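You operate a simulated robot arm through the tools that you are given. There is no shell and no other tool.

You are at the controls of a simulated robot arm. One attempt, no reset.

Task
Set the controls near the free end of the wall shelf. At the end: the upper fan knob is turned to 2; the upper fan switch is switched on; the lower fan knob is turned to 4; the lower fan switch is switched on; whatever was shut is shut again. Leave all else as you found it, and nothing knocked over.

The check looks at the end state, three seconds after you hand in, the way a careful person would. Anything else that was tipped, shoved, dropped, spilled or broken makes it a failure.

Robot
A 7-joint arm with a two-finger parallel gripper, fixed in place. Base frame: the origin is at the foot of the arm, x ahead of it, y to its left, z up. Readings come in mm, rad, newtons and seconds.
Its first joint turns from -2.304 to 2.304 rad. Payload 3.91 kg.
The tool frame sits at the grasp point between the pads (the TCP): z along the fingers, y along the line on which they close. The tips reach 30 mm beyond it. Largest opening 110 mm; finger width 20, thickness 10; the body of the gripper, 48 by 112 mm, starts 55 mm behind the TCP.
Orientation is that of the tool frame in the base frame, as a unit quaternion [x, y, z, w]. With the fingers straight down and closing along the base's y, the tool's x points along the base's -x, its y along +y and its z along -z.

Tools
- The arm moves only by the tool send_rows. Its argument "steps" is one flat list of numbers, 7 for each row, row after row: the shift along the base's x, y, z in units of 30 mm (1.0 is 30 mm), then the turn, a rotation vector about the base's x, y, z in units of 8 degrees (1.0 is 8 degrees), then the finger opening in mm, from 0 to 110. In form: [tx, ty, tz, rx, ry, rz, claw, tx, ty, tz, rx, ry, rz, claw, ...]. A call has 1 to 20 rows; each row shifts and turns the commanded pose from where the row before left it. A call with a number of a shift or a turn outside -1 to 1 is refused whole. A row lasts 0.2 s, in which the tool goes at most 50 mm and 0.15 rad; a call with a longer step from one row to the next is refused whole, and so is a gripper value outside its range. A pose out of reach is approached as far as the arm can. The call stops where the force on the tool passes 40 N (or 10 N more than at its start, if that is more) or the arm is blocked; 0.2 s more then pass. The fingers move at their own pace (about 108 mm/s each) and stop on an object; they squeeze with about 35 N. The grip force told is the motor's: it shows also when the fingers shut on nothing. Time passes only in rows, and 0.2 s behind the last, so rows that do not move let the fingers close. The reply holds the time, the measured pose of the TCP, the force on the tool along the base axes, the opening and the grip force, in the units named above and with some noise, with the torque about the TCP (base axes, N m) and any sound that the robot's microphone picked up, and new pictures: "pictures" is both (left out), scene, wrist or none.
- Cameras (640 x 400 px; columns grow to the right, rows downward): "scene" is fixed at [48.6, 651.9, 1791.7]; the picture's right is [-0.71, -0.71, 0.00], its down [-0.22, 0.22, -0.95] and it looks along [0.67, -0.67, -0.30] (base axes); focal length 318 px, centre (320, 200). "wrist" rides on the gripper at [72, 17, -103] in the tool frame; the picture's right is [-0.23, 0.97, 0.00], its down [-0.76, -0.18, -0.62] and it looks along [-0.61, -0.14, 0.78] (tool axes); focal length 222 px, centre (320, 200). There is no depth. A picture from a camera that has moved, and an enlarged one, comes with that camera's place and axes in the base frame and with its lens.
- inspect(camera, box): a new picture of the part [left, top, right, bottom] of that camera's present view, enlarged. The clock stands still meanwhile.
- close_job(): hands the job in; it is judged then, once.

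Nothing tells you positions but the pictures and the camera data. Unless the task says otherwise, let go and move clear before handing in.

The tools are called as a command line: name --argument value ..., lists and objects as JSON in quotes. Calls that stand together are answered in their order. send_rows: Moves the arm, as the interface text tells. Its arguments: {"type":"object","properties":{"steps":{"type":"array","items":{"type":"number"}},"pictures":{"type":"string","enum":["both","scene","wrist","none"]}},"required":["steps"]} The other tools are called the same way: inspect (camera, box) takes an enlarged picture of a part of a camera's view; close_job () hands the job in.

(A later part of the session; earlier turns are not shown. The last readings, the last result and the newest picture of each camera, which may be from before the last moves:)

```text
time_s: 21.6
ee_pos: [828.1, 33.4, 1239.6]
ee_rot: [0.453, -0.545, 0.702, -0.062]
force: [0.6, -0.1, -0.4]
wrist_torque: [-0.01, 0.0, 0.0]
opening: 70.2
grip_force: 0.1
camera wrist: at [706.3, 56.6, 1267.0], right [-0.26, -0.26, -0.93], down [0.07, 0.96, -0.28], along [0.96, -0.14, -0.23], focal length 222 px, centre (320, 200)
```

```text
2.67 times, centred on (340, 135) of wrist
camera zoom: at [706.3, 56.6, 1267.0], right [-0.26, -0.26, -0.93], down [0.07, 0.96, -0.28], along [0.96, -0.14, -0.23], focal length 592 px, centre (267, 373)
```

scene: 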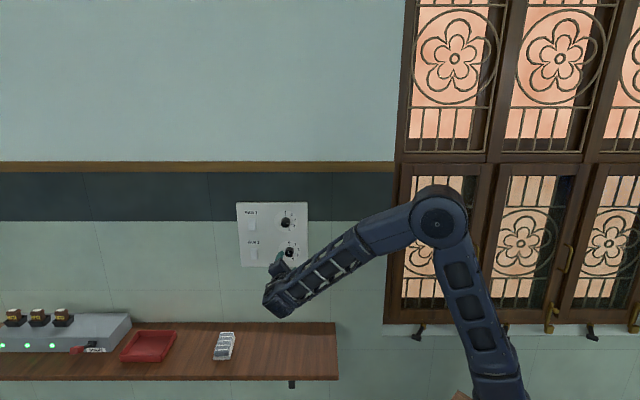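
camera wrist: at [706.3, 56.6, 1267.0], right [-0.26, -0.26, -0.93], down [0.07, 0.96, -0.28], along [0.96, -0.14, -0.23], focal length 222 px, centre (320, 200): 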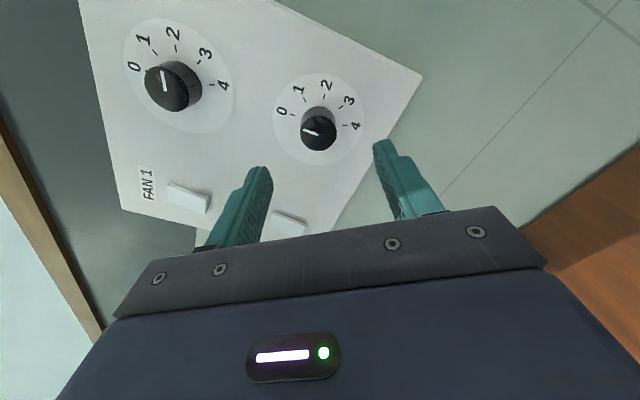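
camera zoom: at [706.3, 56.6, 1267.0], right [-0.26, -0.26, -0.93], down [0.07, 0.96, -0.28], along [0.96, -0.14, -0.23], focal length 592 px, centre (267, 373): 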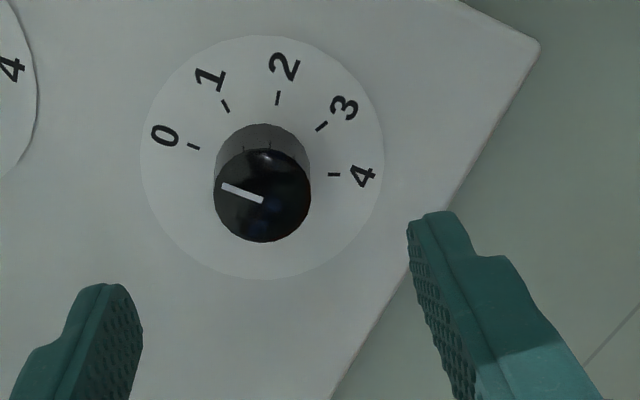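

The lower knob is at L ≈ −609.5, z ≈ 1240, and the tool is on its axis. I'll move in and close.

send_rows --steps '[0.415, -0.411, 0.006, 0, 0, 0, 70, 0.415, -0.411, 0.006, 0, 0, 0, 70, 0.415, -0.411, 0.006, 0, 0, 0, 70, 0.415, -0.411, 0.006, 0, 0, 0, 70, 0, 0, 0, 0, 0, 0, 70]' --pictures "wrist"

inspect --camera "wrist" --box '[200, 80, 460, 240]'

```text
time_s: 22.8
ee_pos: [877.6, -16.3, 1239.1]
ee_rot: [0.454, -0.546, 0.702, -0.062]
force: [1.2, -0.1, -0.3]
wrist_torque: [-0.04, -0.01, 0.02]
opening: 69.9
grip_force: 0.0
camera wrist: at [754.9, 7.7, 1266.8], right [-0.26, -0.26, -0.93], down [0.07, 0.96, -0.28], along [0.96, -0.14, -0.23], focal length 222 px, centre (320, 200)
```

wrist: 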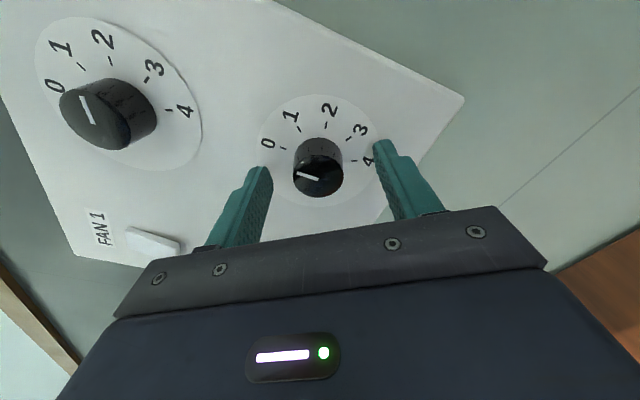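

```text
2.46 times, centred on (330, 160) of wrist
camera zoom: at [754.9, 7.7, 1266.8], right [-0.26, -0.26, -0.93], down [0.07, 0.96, -0.28], along [0.96, -0.14, -0.23], focal length 547 px, centre (295, 298)
```

zoom: 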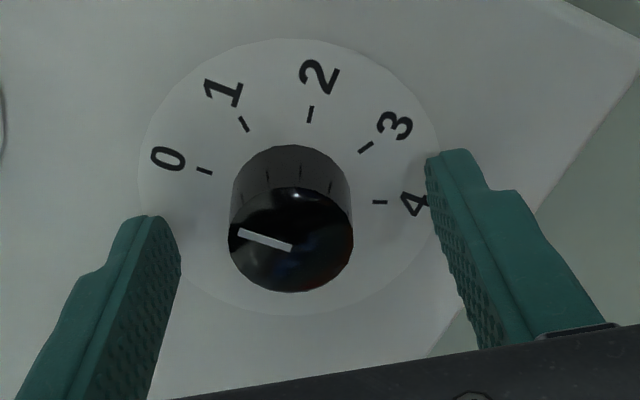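

The knob is centred between the fingers. I'll grip it and turn the first 64°.

send_rows --steps '[0, 0, 0, 0, 0, 0, 50, 0, 0, 0, 0, 0, 0, 36, 0, 0, 0, 0, 0, 0, 20, 0, 0, 0, 0, 0, 0, 20, 0, 0, 0, 0.707, -0.707, 0, 20, 0, 0, 0, 0.707, -0.707, 0, 20, 0, 0, 0, 0.707, -0.707, 0, 20, 0, 0, 0, 0.707, -0.707, 0, 20, 0, 0, 0, 0, 0, 0, 20]' --pictures "wrist"

```text
time_s: 24.8
ee_pos: [877.8, -14.7, 1240.9]
ee_rot: [0.287, -0.648, 0.657, -0.256]
force: [17.9, 13.0, 16.1]
wrist_torque: [-0.67, -0.68, 0.35]
opening: 33.7
grip_force: 45.2
camera wrist: at [752.0, 4.9, 1226.6], right [0.13, 0.13, -0.98], down [0.1, 0.98, 0.15], along [0.99, -0.12, 0.11], focal length 222 px, centre (320, 200)
```

wrist: 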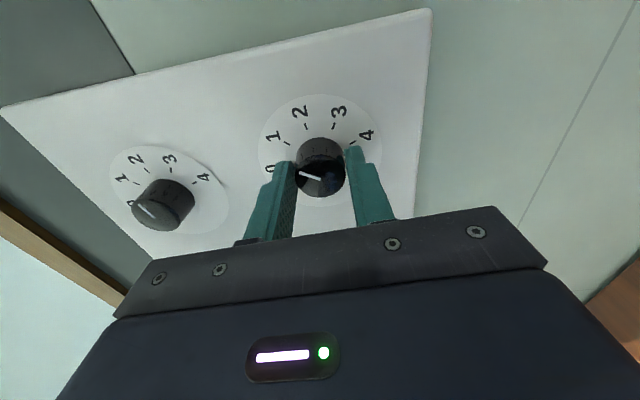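

The knob is turning with the fingers. I'll relieve some side load and continue in short bursts, checking the force each time.

send_rows --steps '[0.03, 0.03, 0.033, 0.707, -0.707, 0, 20, 0, 0, 0, 0.707, -0.707, 0, 20, 0, 0, 0, 0.707, -0.707, 0, 20, 0, 0, 0, 0.707, -0.707, 0, 20, 0, 0, 0, 0, 0, 0, 20]' --pictures "wrist"

```text
time_s: 26.0
ee_pos: [877.2, -15.5, 1239.2]
ee_rot: [-0.097, 0.702, -0.561, 0.427]
force: [-24.4, -1.3, -21.4]
wrist_torque: [0.24, 0.28, -1.09]
opening: 33.8
grip_force: 44.9
camera wrist: at [764.9, 18.2, 1189.8], right [0.47, 0.48, -0.74], down [-0.03, 0.85, 0.53], along [0.88, -0.23, 0.42], focal length 222 px, centre (320, 200)
```

wrist: 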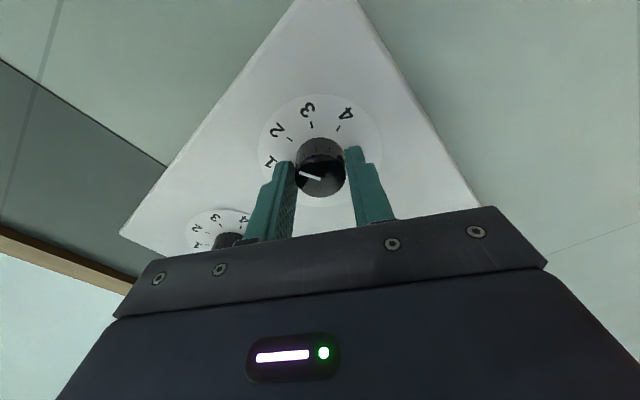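

send_rows --steps '[-0.025, -0.013, -0.03, 0.707, -0.707, 0, 20, 0, 0, 0, 0.707, -0.707, 0, 20, 0, 0, 0, 0.707, -0.707, 0, 20, 0, 0, 0, 0.707, -0.707, 0, 20, 0, 0, 0, 0, 0, 0, 20]' --pictures "wrist"

```text
time_s: 27.2
ee_pos: [877.0, -14.6, 1239.6]
ee_rot: [0.1, 0.701, -0.421, 0.567]
force: [-7.0, -1.4, -25.9]
wrist_torque: [0.54, 0.57, -0.88]
opening: 33.3
grip_force: 44.9
camera wrist: at [789.9, 42.9, 1168.3], right [0.68, 0.69, -0.27], down [-0.3, 0.58, 0.76], along [0.67, -0.43, 0.6], focal length 222 px, centre (320, 200)
```

wrist: 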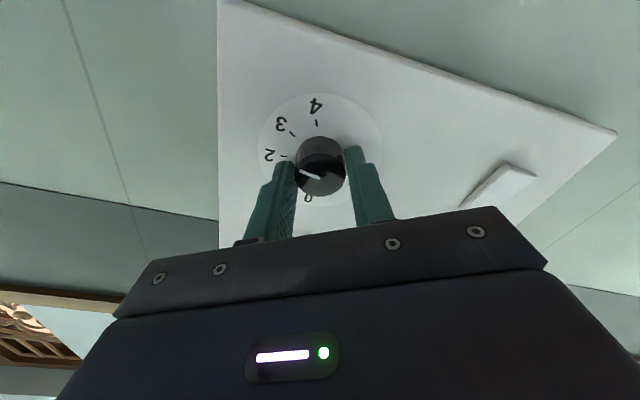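

send_rows --steps '[-0.01, -0.005, -0.04, 0.707, -0.707, 0, 20, 0, 0, 0, 0.707, -0.707, 0, 20, 0, 0, 0, 0.707, -0.707, 0, 20, 0, 0, 0, 0.707, -0.707, 0, 20, 0, 0, 0, 0, 0, 0, 20]' --pictures "wrist"

```text
time_s: 28.4
ee_pos: [877.8, -14.9, 1240.7]
ee_rot: [0.288, 0.645, -0.248, 0.663]
force: [21.2, 0.7, 2.8]
wrist_torque: [0.12, 0.09, -0.15]
opening: 33.3
grip_force: 45.0
camera wrist: at [819.0, 71.9, 1168.2], right [0.67, 0.68, 0.29], down [-0.6, 0.28, 0.75], along [0.43, -0.68, 0.6], focal length 222 px, centre (320, 200)
```

wrist: 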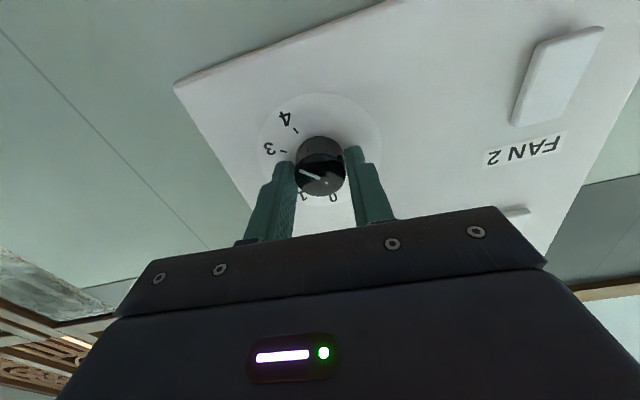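

send_rows --steps '[0.03, 0.01, 0, 0.707, -0.707, 0, 20, 0, 0, 0, 0.707, -0.707, 0, 20, 0, 0, 0, 0.707, -0.707, 0, 20, 0, 0, 0, 0, 0, 0, 20]' --pictures "wrist"

inspect --camera "wrist" --box '[240, 80, 400, 220]'

inspect --camera "scene" --box '[270, 232, 312, 272]'

```text
time_s: 29.4
ee_pos: [877.2, -14.6, 1239.6]
ee_rot: [0.416, 0.57, -0.105, 0.701]
force: [6.1, 1.2, 10.2]
wrist_torque: [-0.28, -0.31, -0.76]
opening: 33.3
grip_force: 45.1
camera wrist: at [838.3, 91.3, 1182.8], right [0.53, 0.54, 0.65], down [-0.8, 0.08, 0.59], along [0.27, -0.84, 0.48], focal length 222 px, centre (320, 200)
```

wrist: 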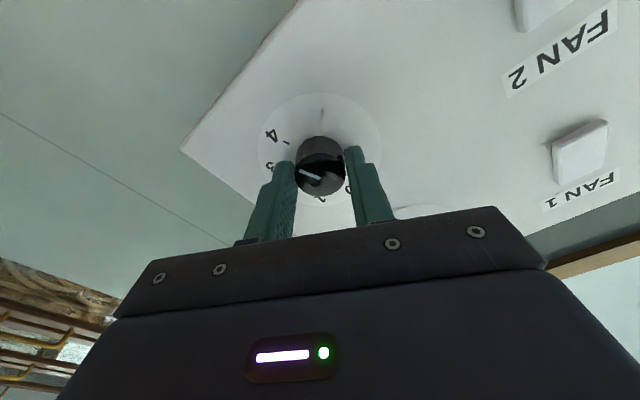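

```text
2.86 times, centred on (320, 150) of wrist
camera zoom: at [838.3, 91.3, 1182.8], right [0.53, 0.54, 0.65], down [-0.8, 0.08, 0.59], along [0.27, -0.84, 0.48], focal length 635 px, centre (320, 343)
```

zoom: 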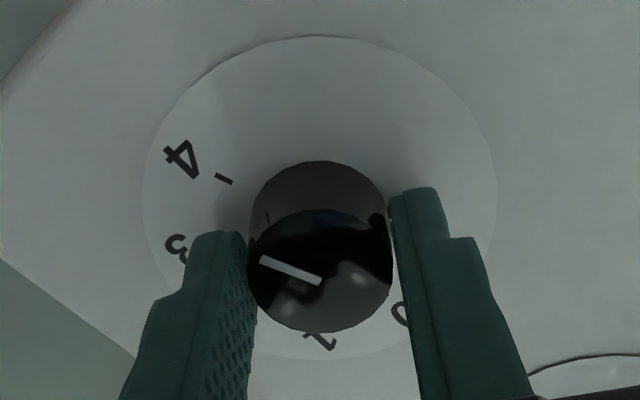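

```text
10.00 times, centred on (291, 252) of scene
camera zoom: at [48.6, 651.9, 1791.7], right [-0.71, -0.71, 0.0], down [-0.22, 0.22, -0.95], along [0.67, -0.67, -0.3], focal length 3175 px, centre (610, -320)
```

zoom: 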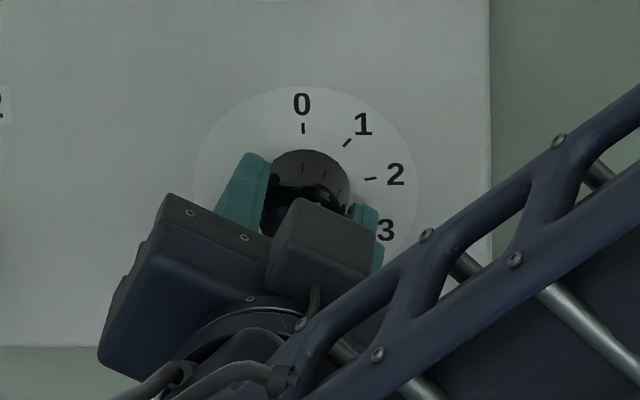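

The pointer is near 150°, about 12° short of tick 4. I'll finish the turn, then release and check.

send_rows --steps '[0.01, 0.005, 0.01, 0.53, -0.53, 0, 20, 0, 0, 0, 0.53, -0.53, 0, 20, 0, 0, 0, 0, 0, 0, 20, 0, 0, 0, 0, 0, 0, 70, 0, 0, 0, 0, 0, 0, 70, 0, 0, 0, 0, 0, 0, 70, -0.6, 0.6, 0, 0, 0, 0, 70, -0.6, 0.6, 0, 0, 0, 0, 70, -0.6, 0.6, 0, 0, 0, 0, 70, -0.6, 0.6, -0.5, 0, 0, 0, 70, -0.6, 0.6, -1, 0, 0, 0, 70, -0.6, 0.6, -1, 0, 0, 0, 70, -0.3, 0.3, -1, 0, 0, 0, 70]'

inspect --camera "scene" --box '[270, 232, 312, 272]'

inspect --camera "scene" --box '[230, 195, 315, 280]'

```text
time_s: 30.0
ee_pos: [873.8, 5.5, 1230.8]
ee_rot: [0.462, 0.535, -0.036, 0.707]
force: [-15.7, -19.4, -26.1]
wrist_torque: [1.05, 0.48, -0.28]
opening: 37.6
grip_force: 18.1
stopped in row 3: the force on the tool passed its limit at 153 N (the readings are from after the stop); the commanded pose is now the measured one
camera wrist: at [838.6, 117.3, 1182.6], right [0.43, 0.46, 0.78], down [-0.87, -0.01, 0.49], along [0.23, -0.89, 0.39], focal length 222 px, centre (320, 200)
```

scene: 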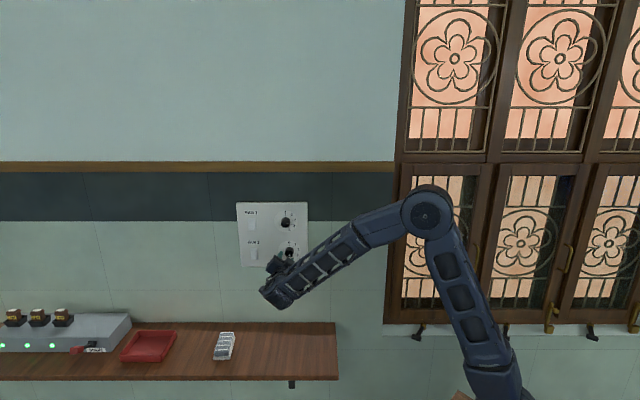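
wrist: 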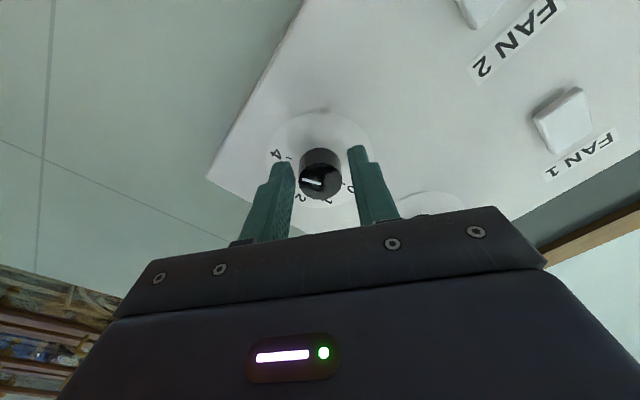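

```text
10.00 times, centred on (291, 252) of scene
camera zoom: at [48.6, 651.9, 1791.7], right [-0.71, -0.71, 0.0], down [-0.22, 0.22, -0.95], along [0.67, -0.67, -0.3], focal length 3175 px, centre (610, -320)
```

zoom: 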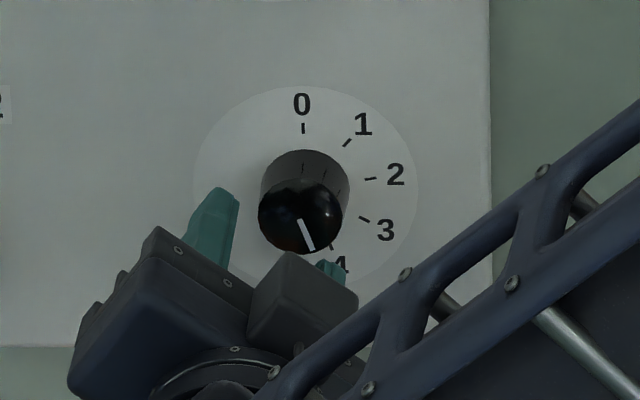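

```text
4.71 times, centred on (272, 238) of scene
camera zoom: at [48.6, 651.9, 1791.7], right [-0.71, -0.71, 0.0], down [-0.22, 0.22, -0.95], along [0.67, -0.67, -0.3], focal length 1494 px, centre (544, 24)
```

zoom: 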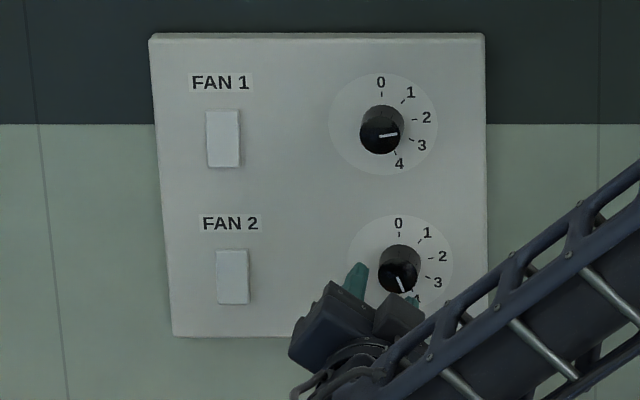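

The fingers popped off the lower knob at the end of the turn, and the pointer now reads about 158°, essentially on 4. I'll open up, retreat straight back and check.

send_rows --steps '[0, 0, 0, 0, 0, 0, 50, -0.1, 0.1, 0, 0, 0, 0, 70, -0.5, 0.5, 0, 0, 0, 0, 70, -0.6, 0.6, 0, 0, 0, 0, 70, -0.6, 0.6, 0, 0, 0, 0, 70, -0.6, 0.6, -0.5, 0, 0, 0, 70, -0.6, 0.6, -1, 0, 0, 0, 70, -0.6, 0.6, -1, 0, 0, 0, 70, -0.3, 0.3, -1, 0, 0, 0, 70]'

inspect --camera "scene" --box '[270, 232, 312, 272]'

inspect --camera "scene" --box '[230, 195, 315, 280]'

```text
time_s: 32.0
ee_pos: [769.3, 122.4, 1139.4]
ee_rot: [0.458, 0.537, -0.034, 0.708]
force: [1.1, 0.5, 0.7]
wrist_torque: [-0.03, -0.01, -0.02]
opening: 70.1
grip_force: 0.2
out of reach, approached as far as the arm can: row 9
camera wrist: at [733.6, 235.3, 1092.6], right [0.43, 0.46, 0.78], down [-0.87, -0.01, 0.49], along [0.24, -0.89, 0.4], focal length 222 px, centre (320, 200)
```

scene: 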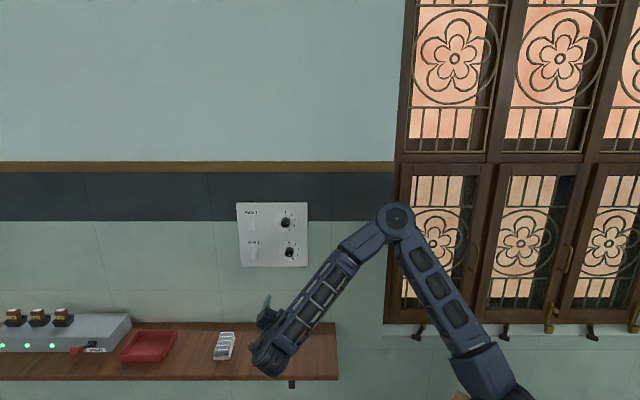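
wrist: 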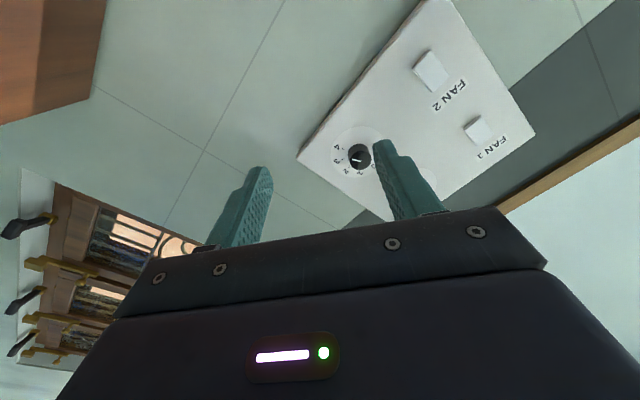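

```text
10.00 times, centred on (291, 252) of scene
camera zoom: at [48.6, 651.9, 1791.7], right [-0.71, -0.71, 0.0], down [-0.22, 0.22, -0.95], along [0.67, -0.67, -0.3], focal length 3175 px, centre (610, -320)
```

zoom: 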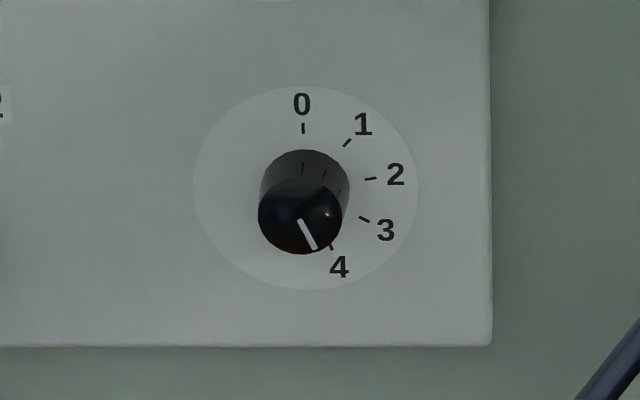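

```text
4.71 times, centred on (272, 238) of scene
camera zoom: at [48.6, 651.9, 1791.7], right [-0.71, -0.71, 0.0], down [-0.22, 0.22, -0.95], along [0.67, -0.67, -0.3], focal length 1494 px, centre (544, 24)
```

zoom: 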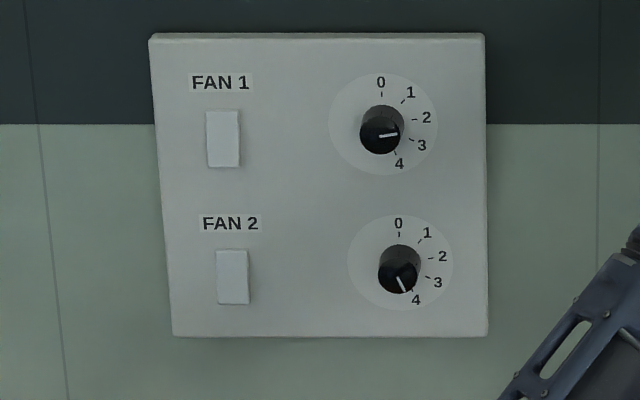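

The lower knob looks slightly short of 4. I'll measure it more closely.

inspect --camera "scene" --box '[282, 242, 302, 262]'

inspect --camera "scene" --box '[276, 210, 298, 232]'

inspect --camera "wrist" --box '[325, 120, 395, 190]'

```text
16.00 times, centred on (292, 252) of scene
camera zoom: at [48.6, 651.9, 1791.7], right [-0.71, -0.71, 0.0], down [-0.22, 0.22, -0.95], along [0.67, -0.67, -0.3], focal length 5081 px, centre (768, -632)
```

zoom: 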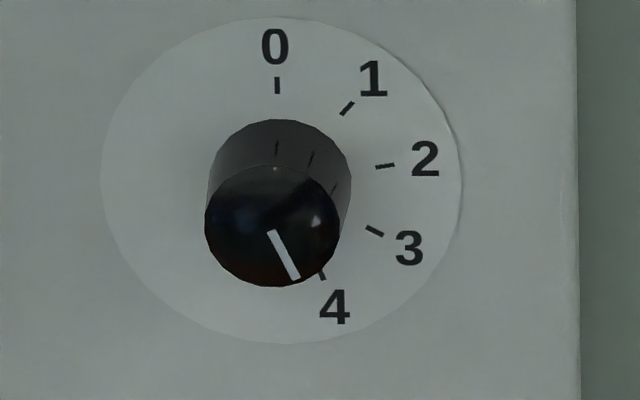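

```text
16.00 times, centred on (287, 221) of scene
camera zoom: at [48.6, 651.9, 1791.7], right [-0.71, -0.71, 0.0], down [-0.22, 0.22, -0.95], along [0.67, -0.67, -0.3], focal length 5081 px, centre (848, -136)
```

zoom: 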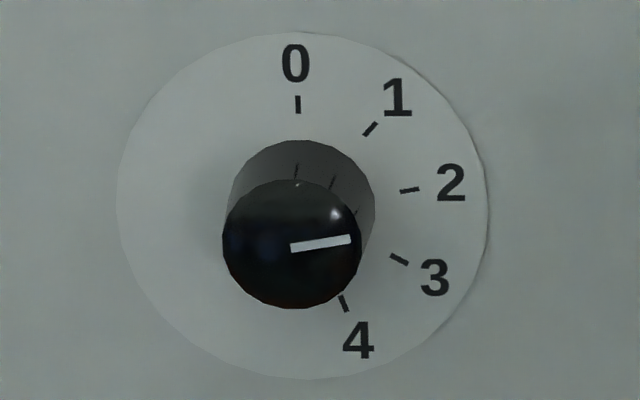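

```text
5.71 times, centred on (360, 155) of wrist
camera zoom: at [733.6, 235.3, 1092.6], right [0.43, 0.46, 0.78], down [-0.87, -0.01, 0.49], along [0.24, -0.89, 0.4], focal length 1269 px, centre (91, 457)
```

zoom: 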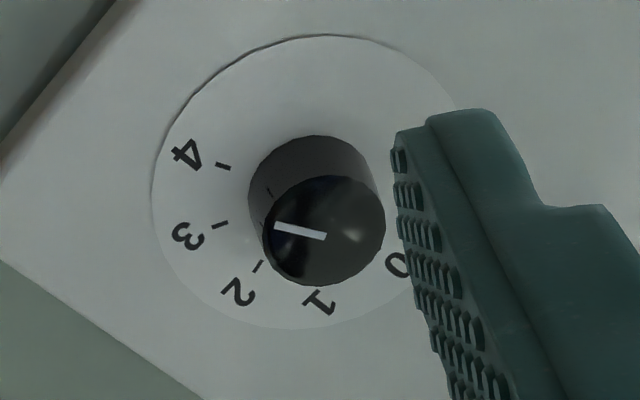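

The lower knob is at about 153°, so it needs roughly 7° more. The upper one is right on 2. I'll wind the wrist back to mid-range and regrasp the lower knob for a small correction.

send_rows --steps '[0.214, -0.324, 0.373, -0.668, 0.668, -0.22, 70, 0.214, -0.324, 0.373, -0.668, 0.668, 0, 70, 0.214, -0.324, 0.373, -0.668, 0.668, 0, 70, 0.214, -0.324, 0.373, -0.668, 0.668, 0, 70, 0.214, -0.324, 0.373, -0.668, 0.668, 0, 70, 0.214, -0.324, 0.373, -0.668, 0.668, 0, 70, 0.214, -0.324, 0.373, -0.668, 0.668, 0, 70, 0.214, -0.324, 0.373, -0.668, 0.668, 0, 70, 0.214, -0.324, 0.373, -0.668, 0.668, 0, 70, 0, 0, 0, 0, 0, 0, 70]' --pictures "wrist"

inspect --camera "wrist" --box '[240, 60, 440, 210]'

```text
time_s: 34.2
ee_pos: [827.6, 35.1, 1242.4]
ee_rot: [0.091, 0.7, -0.43, 0.563]
force: [1.0, 0.5, -0.4]
wrist_torque: [0.04, 0.01, 0.02]
opening: 70.0
grip_force: 0.1
camera wrist: at [738.8, 92.0, 1170.2], right [0.68, 0.68, -0.29], down [-0.28, 0.6, 0.75], along [0.68, -0.42, 0.6], focal length 222 px, centre (320, 200)
```

wrist: 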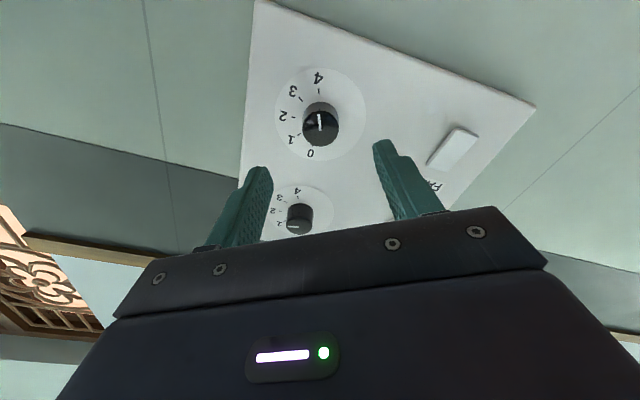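

```text
2.67 times, centred on (340, 135) of wrist
camera zoom: at [738.8, 92.0, 1170.2], right [0.68, 0.68, -0.29], down [-0.28, 0.6, 0.75], along [0.68, -0.42, 0.6], focal length 592 px, centre (267, 373)
```

zoom: 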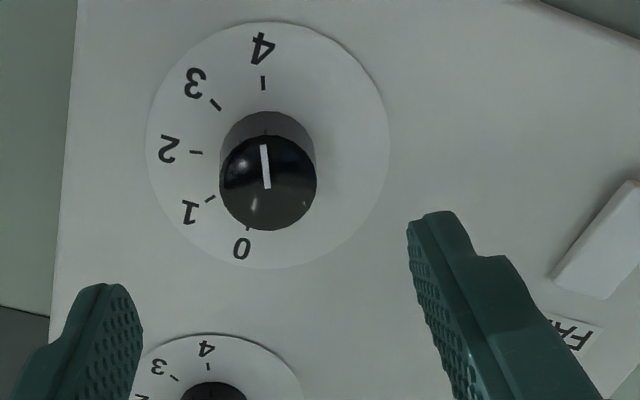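

inspect --camera "wrist" --box '[300, 80, 340, 120]'

inspect --camera "wrist" --box '[310, 100, 340, 130]'

```text
10.00 times, centred on (320, 100) of wrist
camera zoom: at [738.8, 92.0, 1170.2], right [0.68, 0.68, -0.29], down [-0.28, 0.6, 0.75], along [0.68, -0.42, 0.6], focal length 2221 px, centre (320, 1200)
```

zoom: 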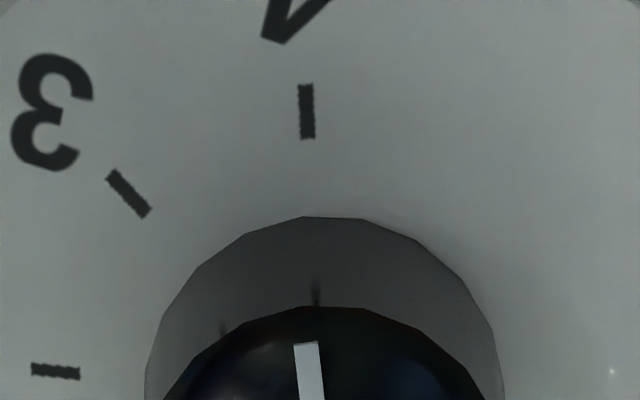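

```text
13.33 times, centred on (325, 115) of wrist
camera zoom: at [738.8, 92.0, 1170.2], right [0.68, 0.68, -0.29], down [-0.28, 0.6, 0.75], along [0.68, -0.42, 0.6], focal length 2962 px, centre (253, 1333)
```

zoom: 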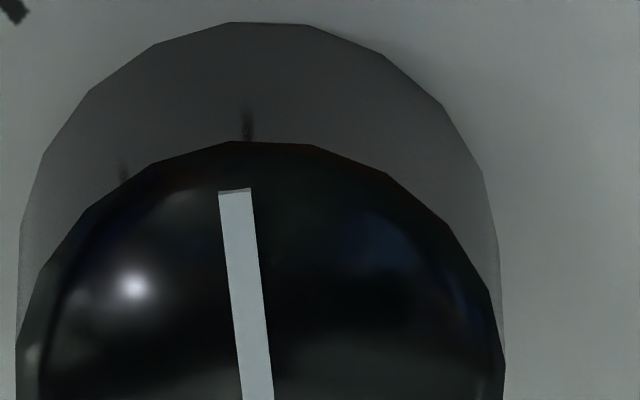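

Averaging the views, the lower pointer is at about 157° against the tick at 160°, so it reads 4 and I'll leave it alone. Next come the rockers. I'll close the fingers, level the tool and move in front of the upper switch to measure it.

send_rows --steps '[-0.3, 0.3, 0, 0, 0, 0, 40, 0.458, 0.618, 0.57, 0.434, -0.434, 0, 0, 0.458, 0.618, 0.57, 0.434, -0.434, 0, 0, 0.458, 0.618, 0.57, 0.434, -0.434, 0, 0, 0.458, 0.618, 0.57, 0.434, -0.434, 0, 0, 0.458, 0.618, 0.57, 0.434, -0.434, 0, 0, 0.458, 0.618, 0.57, 0.434, -0.434, 0, 0, 0, 0, 0, 0, 0, 0, 0]'

inspect --camera "wrist" --box '[220, 40, 420, 200]'

inspect --camera "scene" --box '[230, 195, 315, 280]'

```text
time_s: 36.0
ee_pos: [900.7, 155.5, 1345.3]
ee_rot: [0.268, 0.653, -0.274, 0.654]
force: [0.5, -0.1, 0.5]
wrist_torque: [-0.02, -0.01, 0.03]
opening: 0.0
grip_force: 35.0
camera wrist: at [839.1, 239.8, 1271.4], right [0.69, 0.69, 0.22], down [-0.56, 0.32, 0.76], along [0.45, -0.65, 0.61], focal length 222 px, centre (320, 200)
```

scene: 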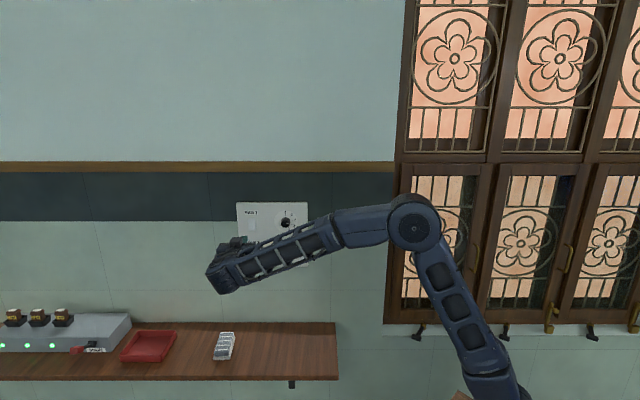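
wrist: 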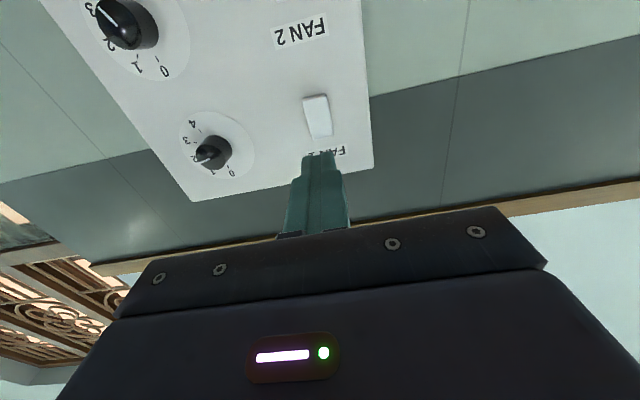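

```text
2.50 times, centred on (320, 120) of wrist
camera zoom: at [839.1, 239.8, 1271.4], right [0.69, 0.69, 0.22], down [-0.56, 0.32, 0.76], along [0.45, -0.65, 0.61], focal length 555 px, centre (320, 400)
```

zoom: 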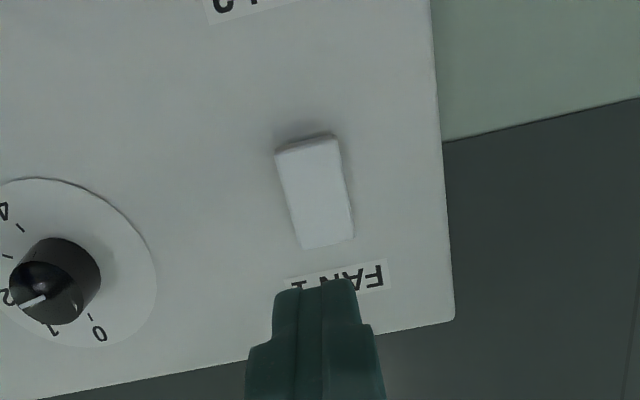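

```text
4.71 times, centred on (272, 238) of scene
camera zoom: at [48.6, 651.9, 1791.7], right [-0.71, -0.71, 0.0], down [-0.22, 0.22, -0.95], along [0.67, -0.67, -0.3], focal length 1494 px, centre (544, 24)
```

zoom: 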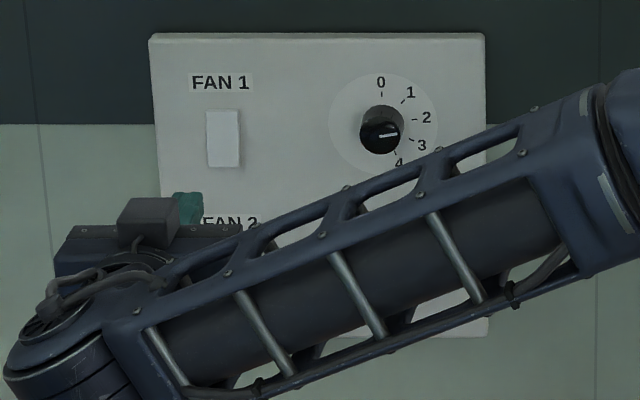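

The upper rocker spans about z 1329–1373 at L ≈ −744. I'll line the closed fingertips up with its lower half, stopping short of contact.

send_rows --steps '[0.425, -0.452, -0.055, 0, 0, 0, 0, 0.425, -0.452, -0.055, 0, 0, 0, 0, 0.425, -0.452, -0.055, 0, 0, 0, 0, 0.425, -0.452, -0.055, 0, 0, 0, 0, 0.425, -0.452, -0.055, 0, 0, 0, 0, 0, 0, 0, 0, 0, 0, 0]'

inspect --camera "wrist" --box '[240, 80, 400, 200]'

inspect --camera "scene" --box '[236, 205, 276, 245]'

```text
time_s: 37.4
ee_pos: [963.8, 89.1, 1337.2]
ee_rot: [0.266, 0.653, -0.274, 0.654]
force: [0.2, 1.3, 0.3]
wrist_torque: [0.0, 0.01, 0.03]
opening: 0.0
grip_force: 34.9
camera wrist: at [902.9, 172.3, 1264.0], right [0.69, 0.69, 0.22], down [-0.56, 0.32, 0.76], along [0.46, -0.65, 0.61], focal length 222 px, centre (320, 200)
```

scene: 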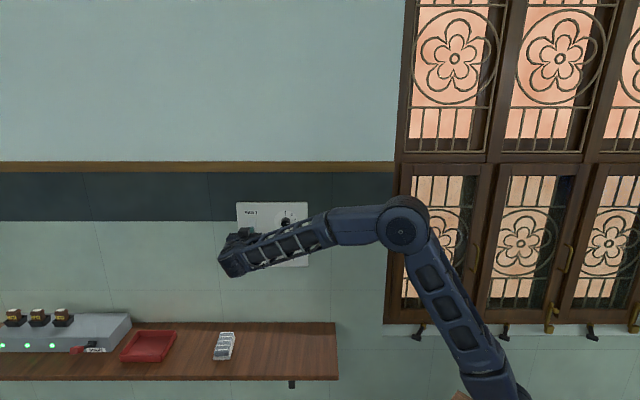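
wrist: 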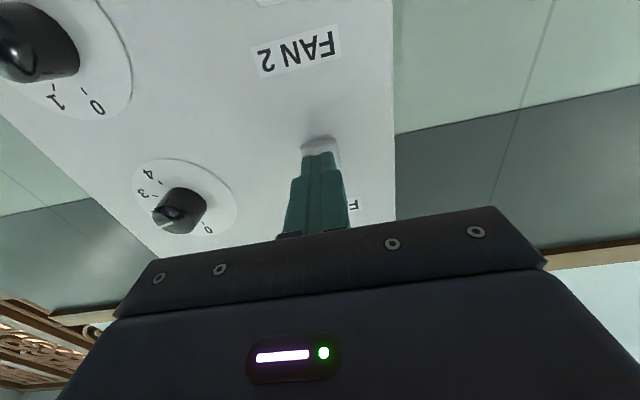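

```text
3.33 times, centred on (320, 140) of wrist
camera zoom: at [902.9, 172.3, 1264.0], right [0.69, 0.69, 0.22], down [-0.56, 0.32, 0.76], along [0.46, -0.65, 0.61], focal length 740 px, centre (320, 400)
```

zoom: 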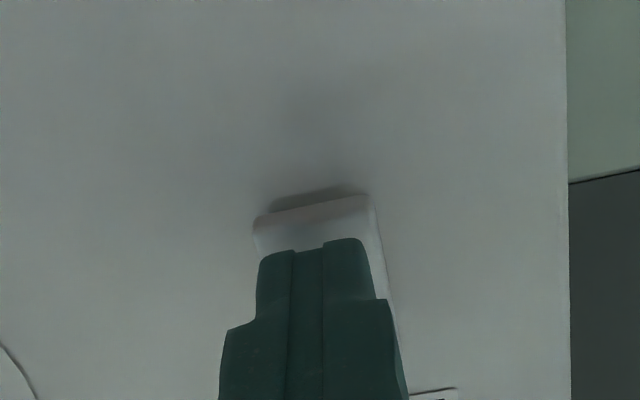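

```text
10.00 times, centred on (256, 225) of scene
camera zoom: at [48.6, 651.9, 1791.7], right [-0.71, -0.71, 0.0], down [-0.22, 0.22, -0.95], along [0.67, -0.67, -0.3], focal length 3175 px, centre (960, -50)
```

zoom: 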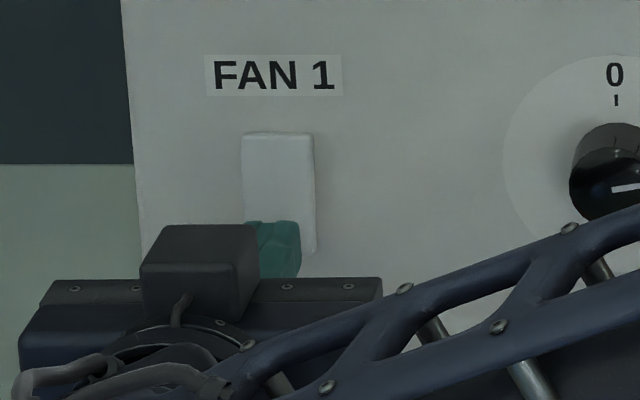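

The tips cover the lower half of the upper rocker. I'll press in slowly.

send_rows --steps '[0.059, -0.059, 0, 0, 0, 0, 0, 0.059, -0.059, 0, 0, 0, 0, 0, 0.059, -0.059, 0, 0, 0, 0, 0, 0.059, -0.059, 0, 0, 0, 0, 0, 0.059, -0.059, 0, 0, 0, 0, 0, 0.059, -0.059, 0, 0, 0, 0, 0]' --pictures "wrist"

inspect --camera "wrist" --box '[240, 80, 400, 200]'

inspect --camera "scene" --box '[236, 205, 276, 245]'

```text
time_s: 38.8
ee_pos: [971.7, 81.7, 1334.9]
ee_rot: [0.265, 0.654, -0.271, 0.654]
force: [-10.2, 6.2, 1.4]
wrist_torque: [-0.12, -0.11, -0.11]
opening: 0.0
grip_force: 34.9
stopped in row 6: the force on the tool passed its limit at 46 N (the readings are from after the stop); the commanded pose is now the measured one
camera wrist: at [910.4, 165.4, 1262.3], right [0.69, 0.69, 0.22], down [-0.56, 0.32, 0.76], along [0.46, -0.65, 0.61], focal length 222 px, centre (320, 200)
```

wrist: 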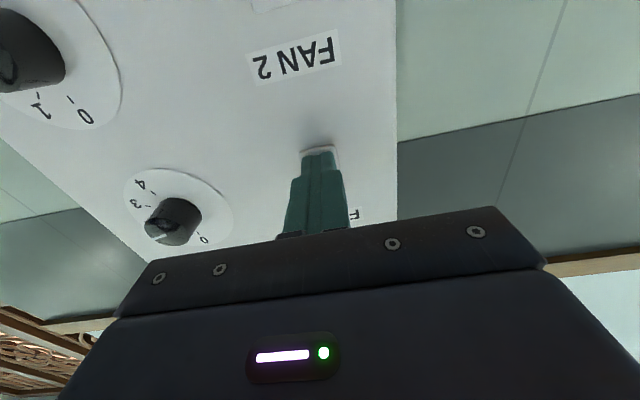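

```text
3.33 times, centred on (320, 140) of wrist
camera zoom: at [910.4, 165.4, 1262.3], right [0.69, 0.69, 0.22], down [-0.56, 0.32, 0.76], along [0.46, -0.65, 0.61], focal length 740 px, centre (320, 400)
```

zoom: 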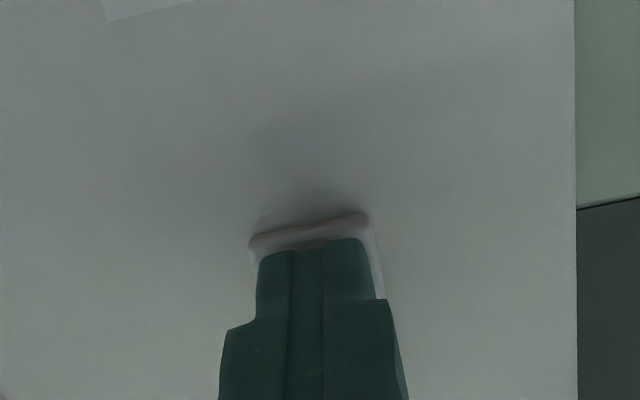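

```text
10.00 times, centred on (256, 225) of scene
camera zoom: at [48.6, 651.9, 1791.7], right [-0.71, -0.71, 0.0], down [-0.22, 0.22, -0.95], along [0.67, -0.67, -0.3], focal length 3175 px, centre (960, -50)
```

zoom: 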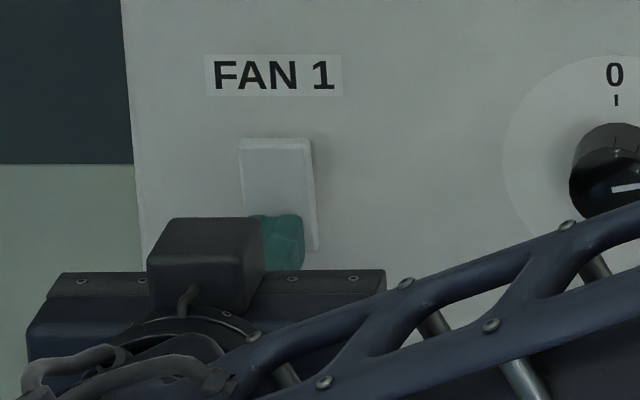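

The force peaked and the rocker's top edge now stands proud, so it seems to have flipped. I'll back off and look.

send_rows --steps '[-0.3, 0.3, 0, 0, 0, 0, 0, -0.6, 0.6, 0, 0, 0, 0, 0, -0.6, 0.6, -0.3, 0, 0, 0, 0, -0.4, 0.4, -1, 0, 0, 0, 0, 0, 0, -1, 0, 0, 0, 0, 0, 0, -1, 0, 0, 0, 0]'

inspect --camera "scene" --box '[230, 200, 280, 270]'

inspect --camera "wrist" --box '[220, 40, 420, 200]'

```text
time_s: 40.2
ee_pos: [914.1, 137.0, 1236.2]
ee_rot: [0.266, 0.654, -0.273, 0.654]
force: [0.4, 0.0, 0.7]
wrist_torque: [0.03, 0.01, 0.04]
opening: 0.0
grip_force: 34.7
camera wrist: at [853.1, 219.9, 1162.7], right [0.69, 0.69, 0.22], down [-0.56, 0.32, 0.76], along [0.46, -0.65, 0.61], focal length 222 px, centre (320, 200)
```

scene: 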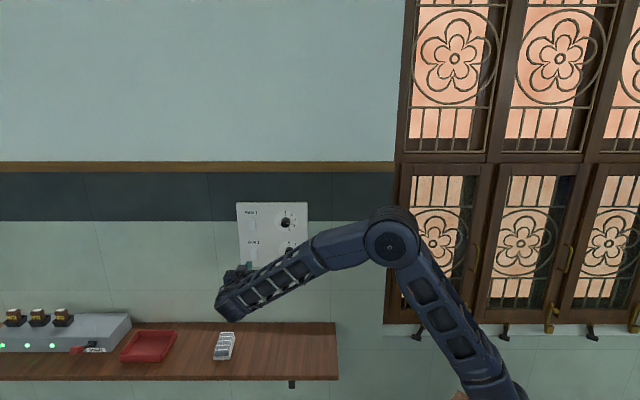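
wrist: 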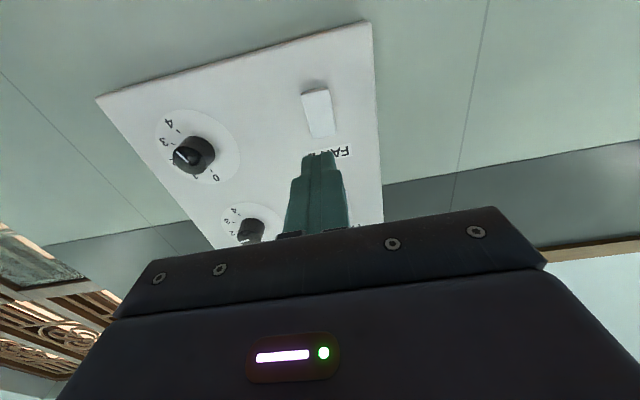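

```text
5.71 times, centred on (255, 235) of scene
camera zoom: at [48.6, 651.9, 1791.7], right [-0.71, -0.71, 0.0], down [-0.22, 0.22, -0.95], along [0.67, -0.67, -0.3], focal length 1814 px, centre (691, 0)
```

zoom: 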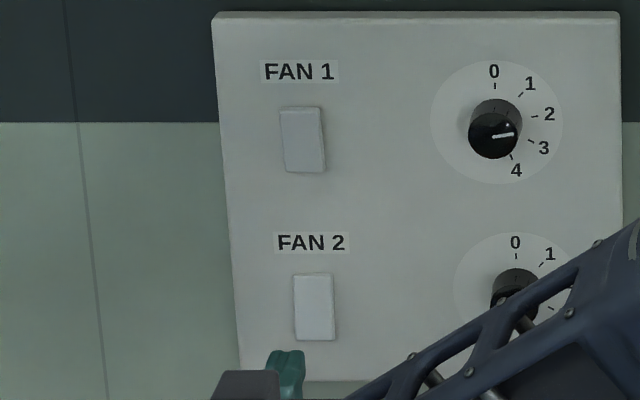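

```text
2.50 times, centred on (320, 120) of wrist
camera zoom: at [853.1, 219.9, 1162.7], right [0.69, 0.69, 0.22], down [-0.56, 0.32, 0.76], along [0.46, -0.65, 0.61], focal length 555 px, centre (320, 400)
```

zoom: 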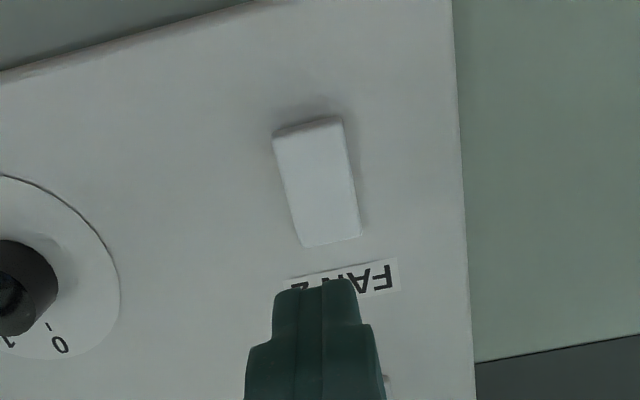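

The upper switch stayed flipped. The lower rocker spans about z 1208–1253, so I'll line up on its lower half.

send_rows --steps '[0, 0, -0.4, 0, 0, 0, 0, 0.42, -0.411, -0.3, 0, 0, 0, 0, 0.42, -0.411, 0, 0, 0, 0, 0, 0.42, -0.411, 0, 0, 0, 0, 0, 0.42, -0.411, 0, 0, 0, 0, 0, 0, 0, 0, 0, 0, 0, 0]'

inspect --camera "wrist" --box '[240, 80, 400, 200]'

inspect --camera "scene" --box '[230, 200, 280, 270]'

```text
time_s: 41.6
ee_pos: [965.7, 89.6, 1214.3]
ee_rot: [0.266, 0.654, -0.273, 0.653]
force: [-0.1, -0.3, 0.7]
wrist_torque: [0.02, -0.04, 0.01]
opening: 0.0
grip_force: 34.8
camera wrist: at [903.9, 172.5, 1141.1], right [0.69, 0.69, 0.22], down [-0.56, 0.32, 0.76], along [0.46, -0.65, 0.61], focal length 222 px, centre (320, 200)
```

scene: 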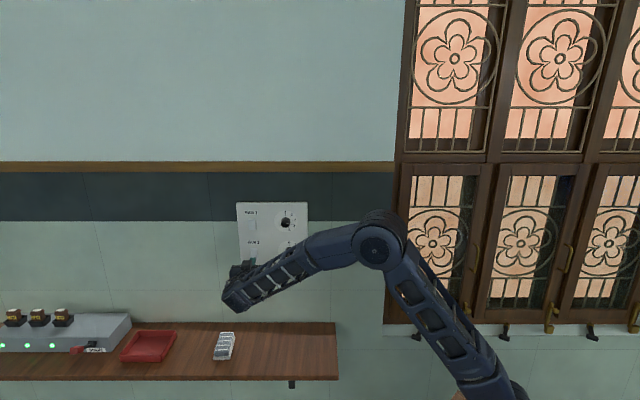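
wrist: 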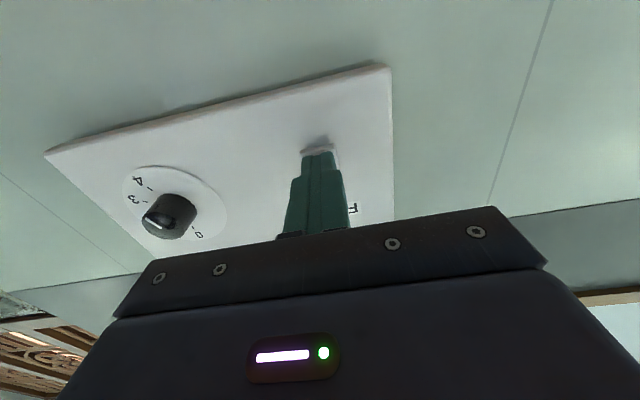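

```text
3.33 times, centred on (320, 140) of wrist
camera zoom: at [903.9, 172.5, 1141.1], right [0.69, 0.69, 0.22], down [-0.56, 0.32, 0.76], along [0.46, -0.65, 0.61], focal length 740 px, centre (320, 400)
```

zoom: 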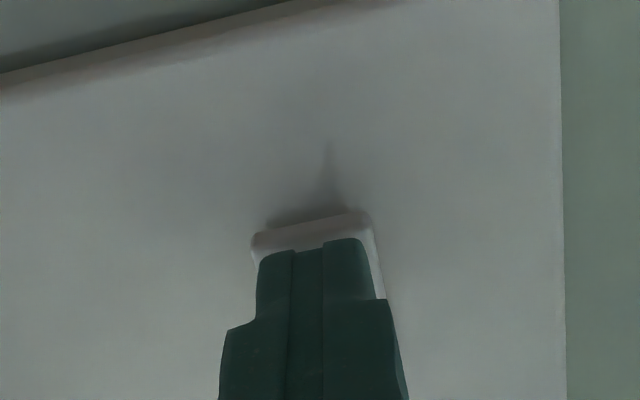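

```text
5.71 times, centred on (255, 235) of scene
camera zoom: at [48.6, 651.9, 1791.7], right [-0.71, -0.71, 0.0], down [-0.22, 0.22, -0.95], along [0.67, -0.67, -0.3], focal length 1814 px, centre (691, 0)
```

zoom: 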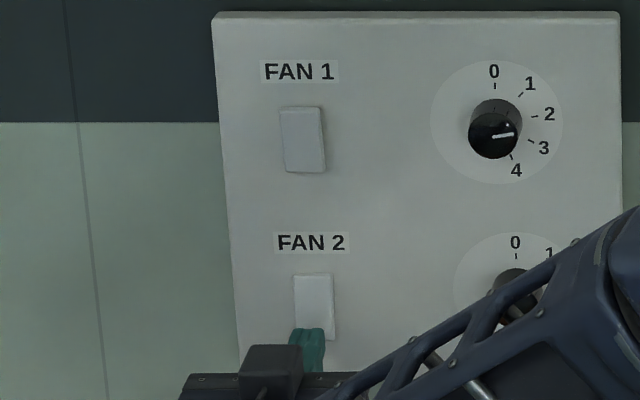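

send_rows --steps '[0.059, -0.059, 0.08, 0, 0, 0, 0, 0.059, -0.059, 0, 0, 0, 0, 0, 0.059, -0.059, 0, 0, 0, 0, 0, 0.059, -0.059, 0, 0, 0, 0, 0, 0.059, -0.059, 0, 0, 0, 0, 0, 0.059, -0.059, 0, 0, 0, 0, 0, 0.059, -0.059, 0, 0, 0, 0, 0]' --pictures "wrist"

inspect --camera "scene" --box '[230, 200, 280, 270]'

inspect --camera "wrist" --box '[240, 80, 400, 200]'

```text
time_s: 42.9
ee_pos: [973.7, 83.0, 1217.0]
ee_rot: [0.265, 0.656, -0.271, 0.653]
force: [-4.8, 5.2, 1.5]
wrist_torque: [-0.14, -0.05, -0.05]
opening: 0.0
grip_force: 35.0
stopped in row 6: the force on the tool passed its limit at 46 N (the readings are from after the stop); the commanded pose is now the measured one
camera wrist: at [911.6, 167.2, 1143.6], right [0.68, 0.7, 0.22], down [-0.56, 0.32, 0.76], along [0.46, -0.65, 0.61], focal length 222 px, centre (320, 200)
```

wrist: 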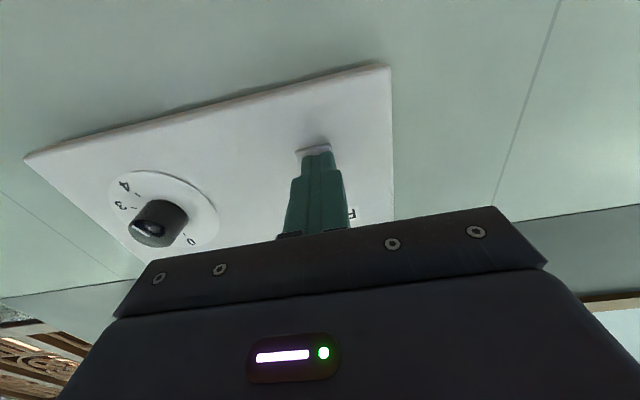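

```text
5.71 times, centred on (255, 235) of scene
camera zoom: at [48.6, 651.9, 1791.7], right [-0.71, -0.71, 0.0], down [-0.22, 0.22, -0.95], along [0.67, -0.67, -0.3], focal length 1814 px, centre (691, 0)
```

zoom: 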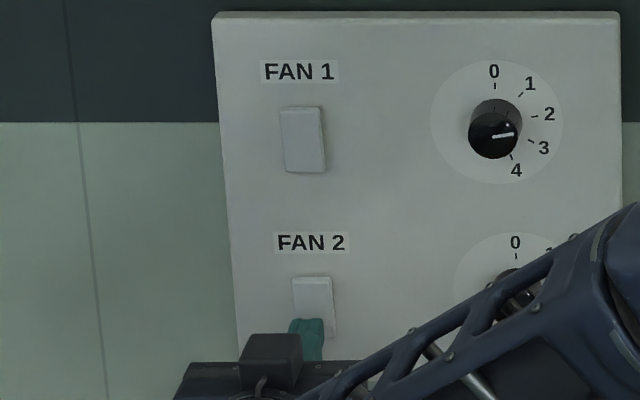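

```text
3.33 times, centred on (320, 140) of wrist
camera zoom: at [911.6, 167.2, 1143.6], right [0.68, 0.7, 0.22], down [-0.56, 0.32, 0.76], along [0.46, -0.65, 0.61], focal length 740 px, centre (320, 400)
```

zoom: 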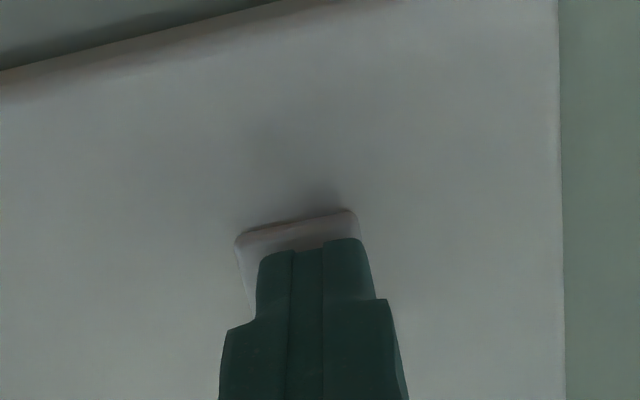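

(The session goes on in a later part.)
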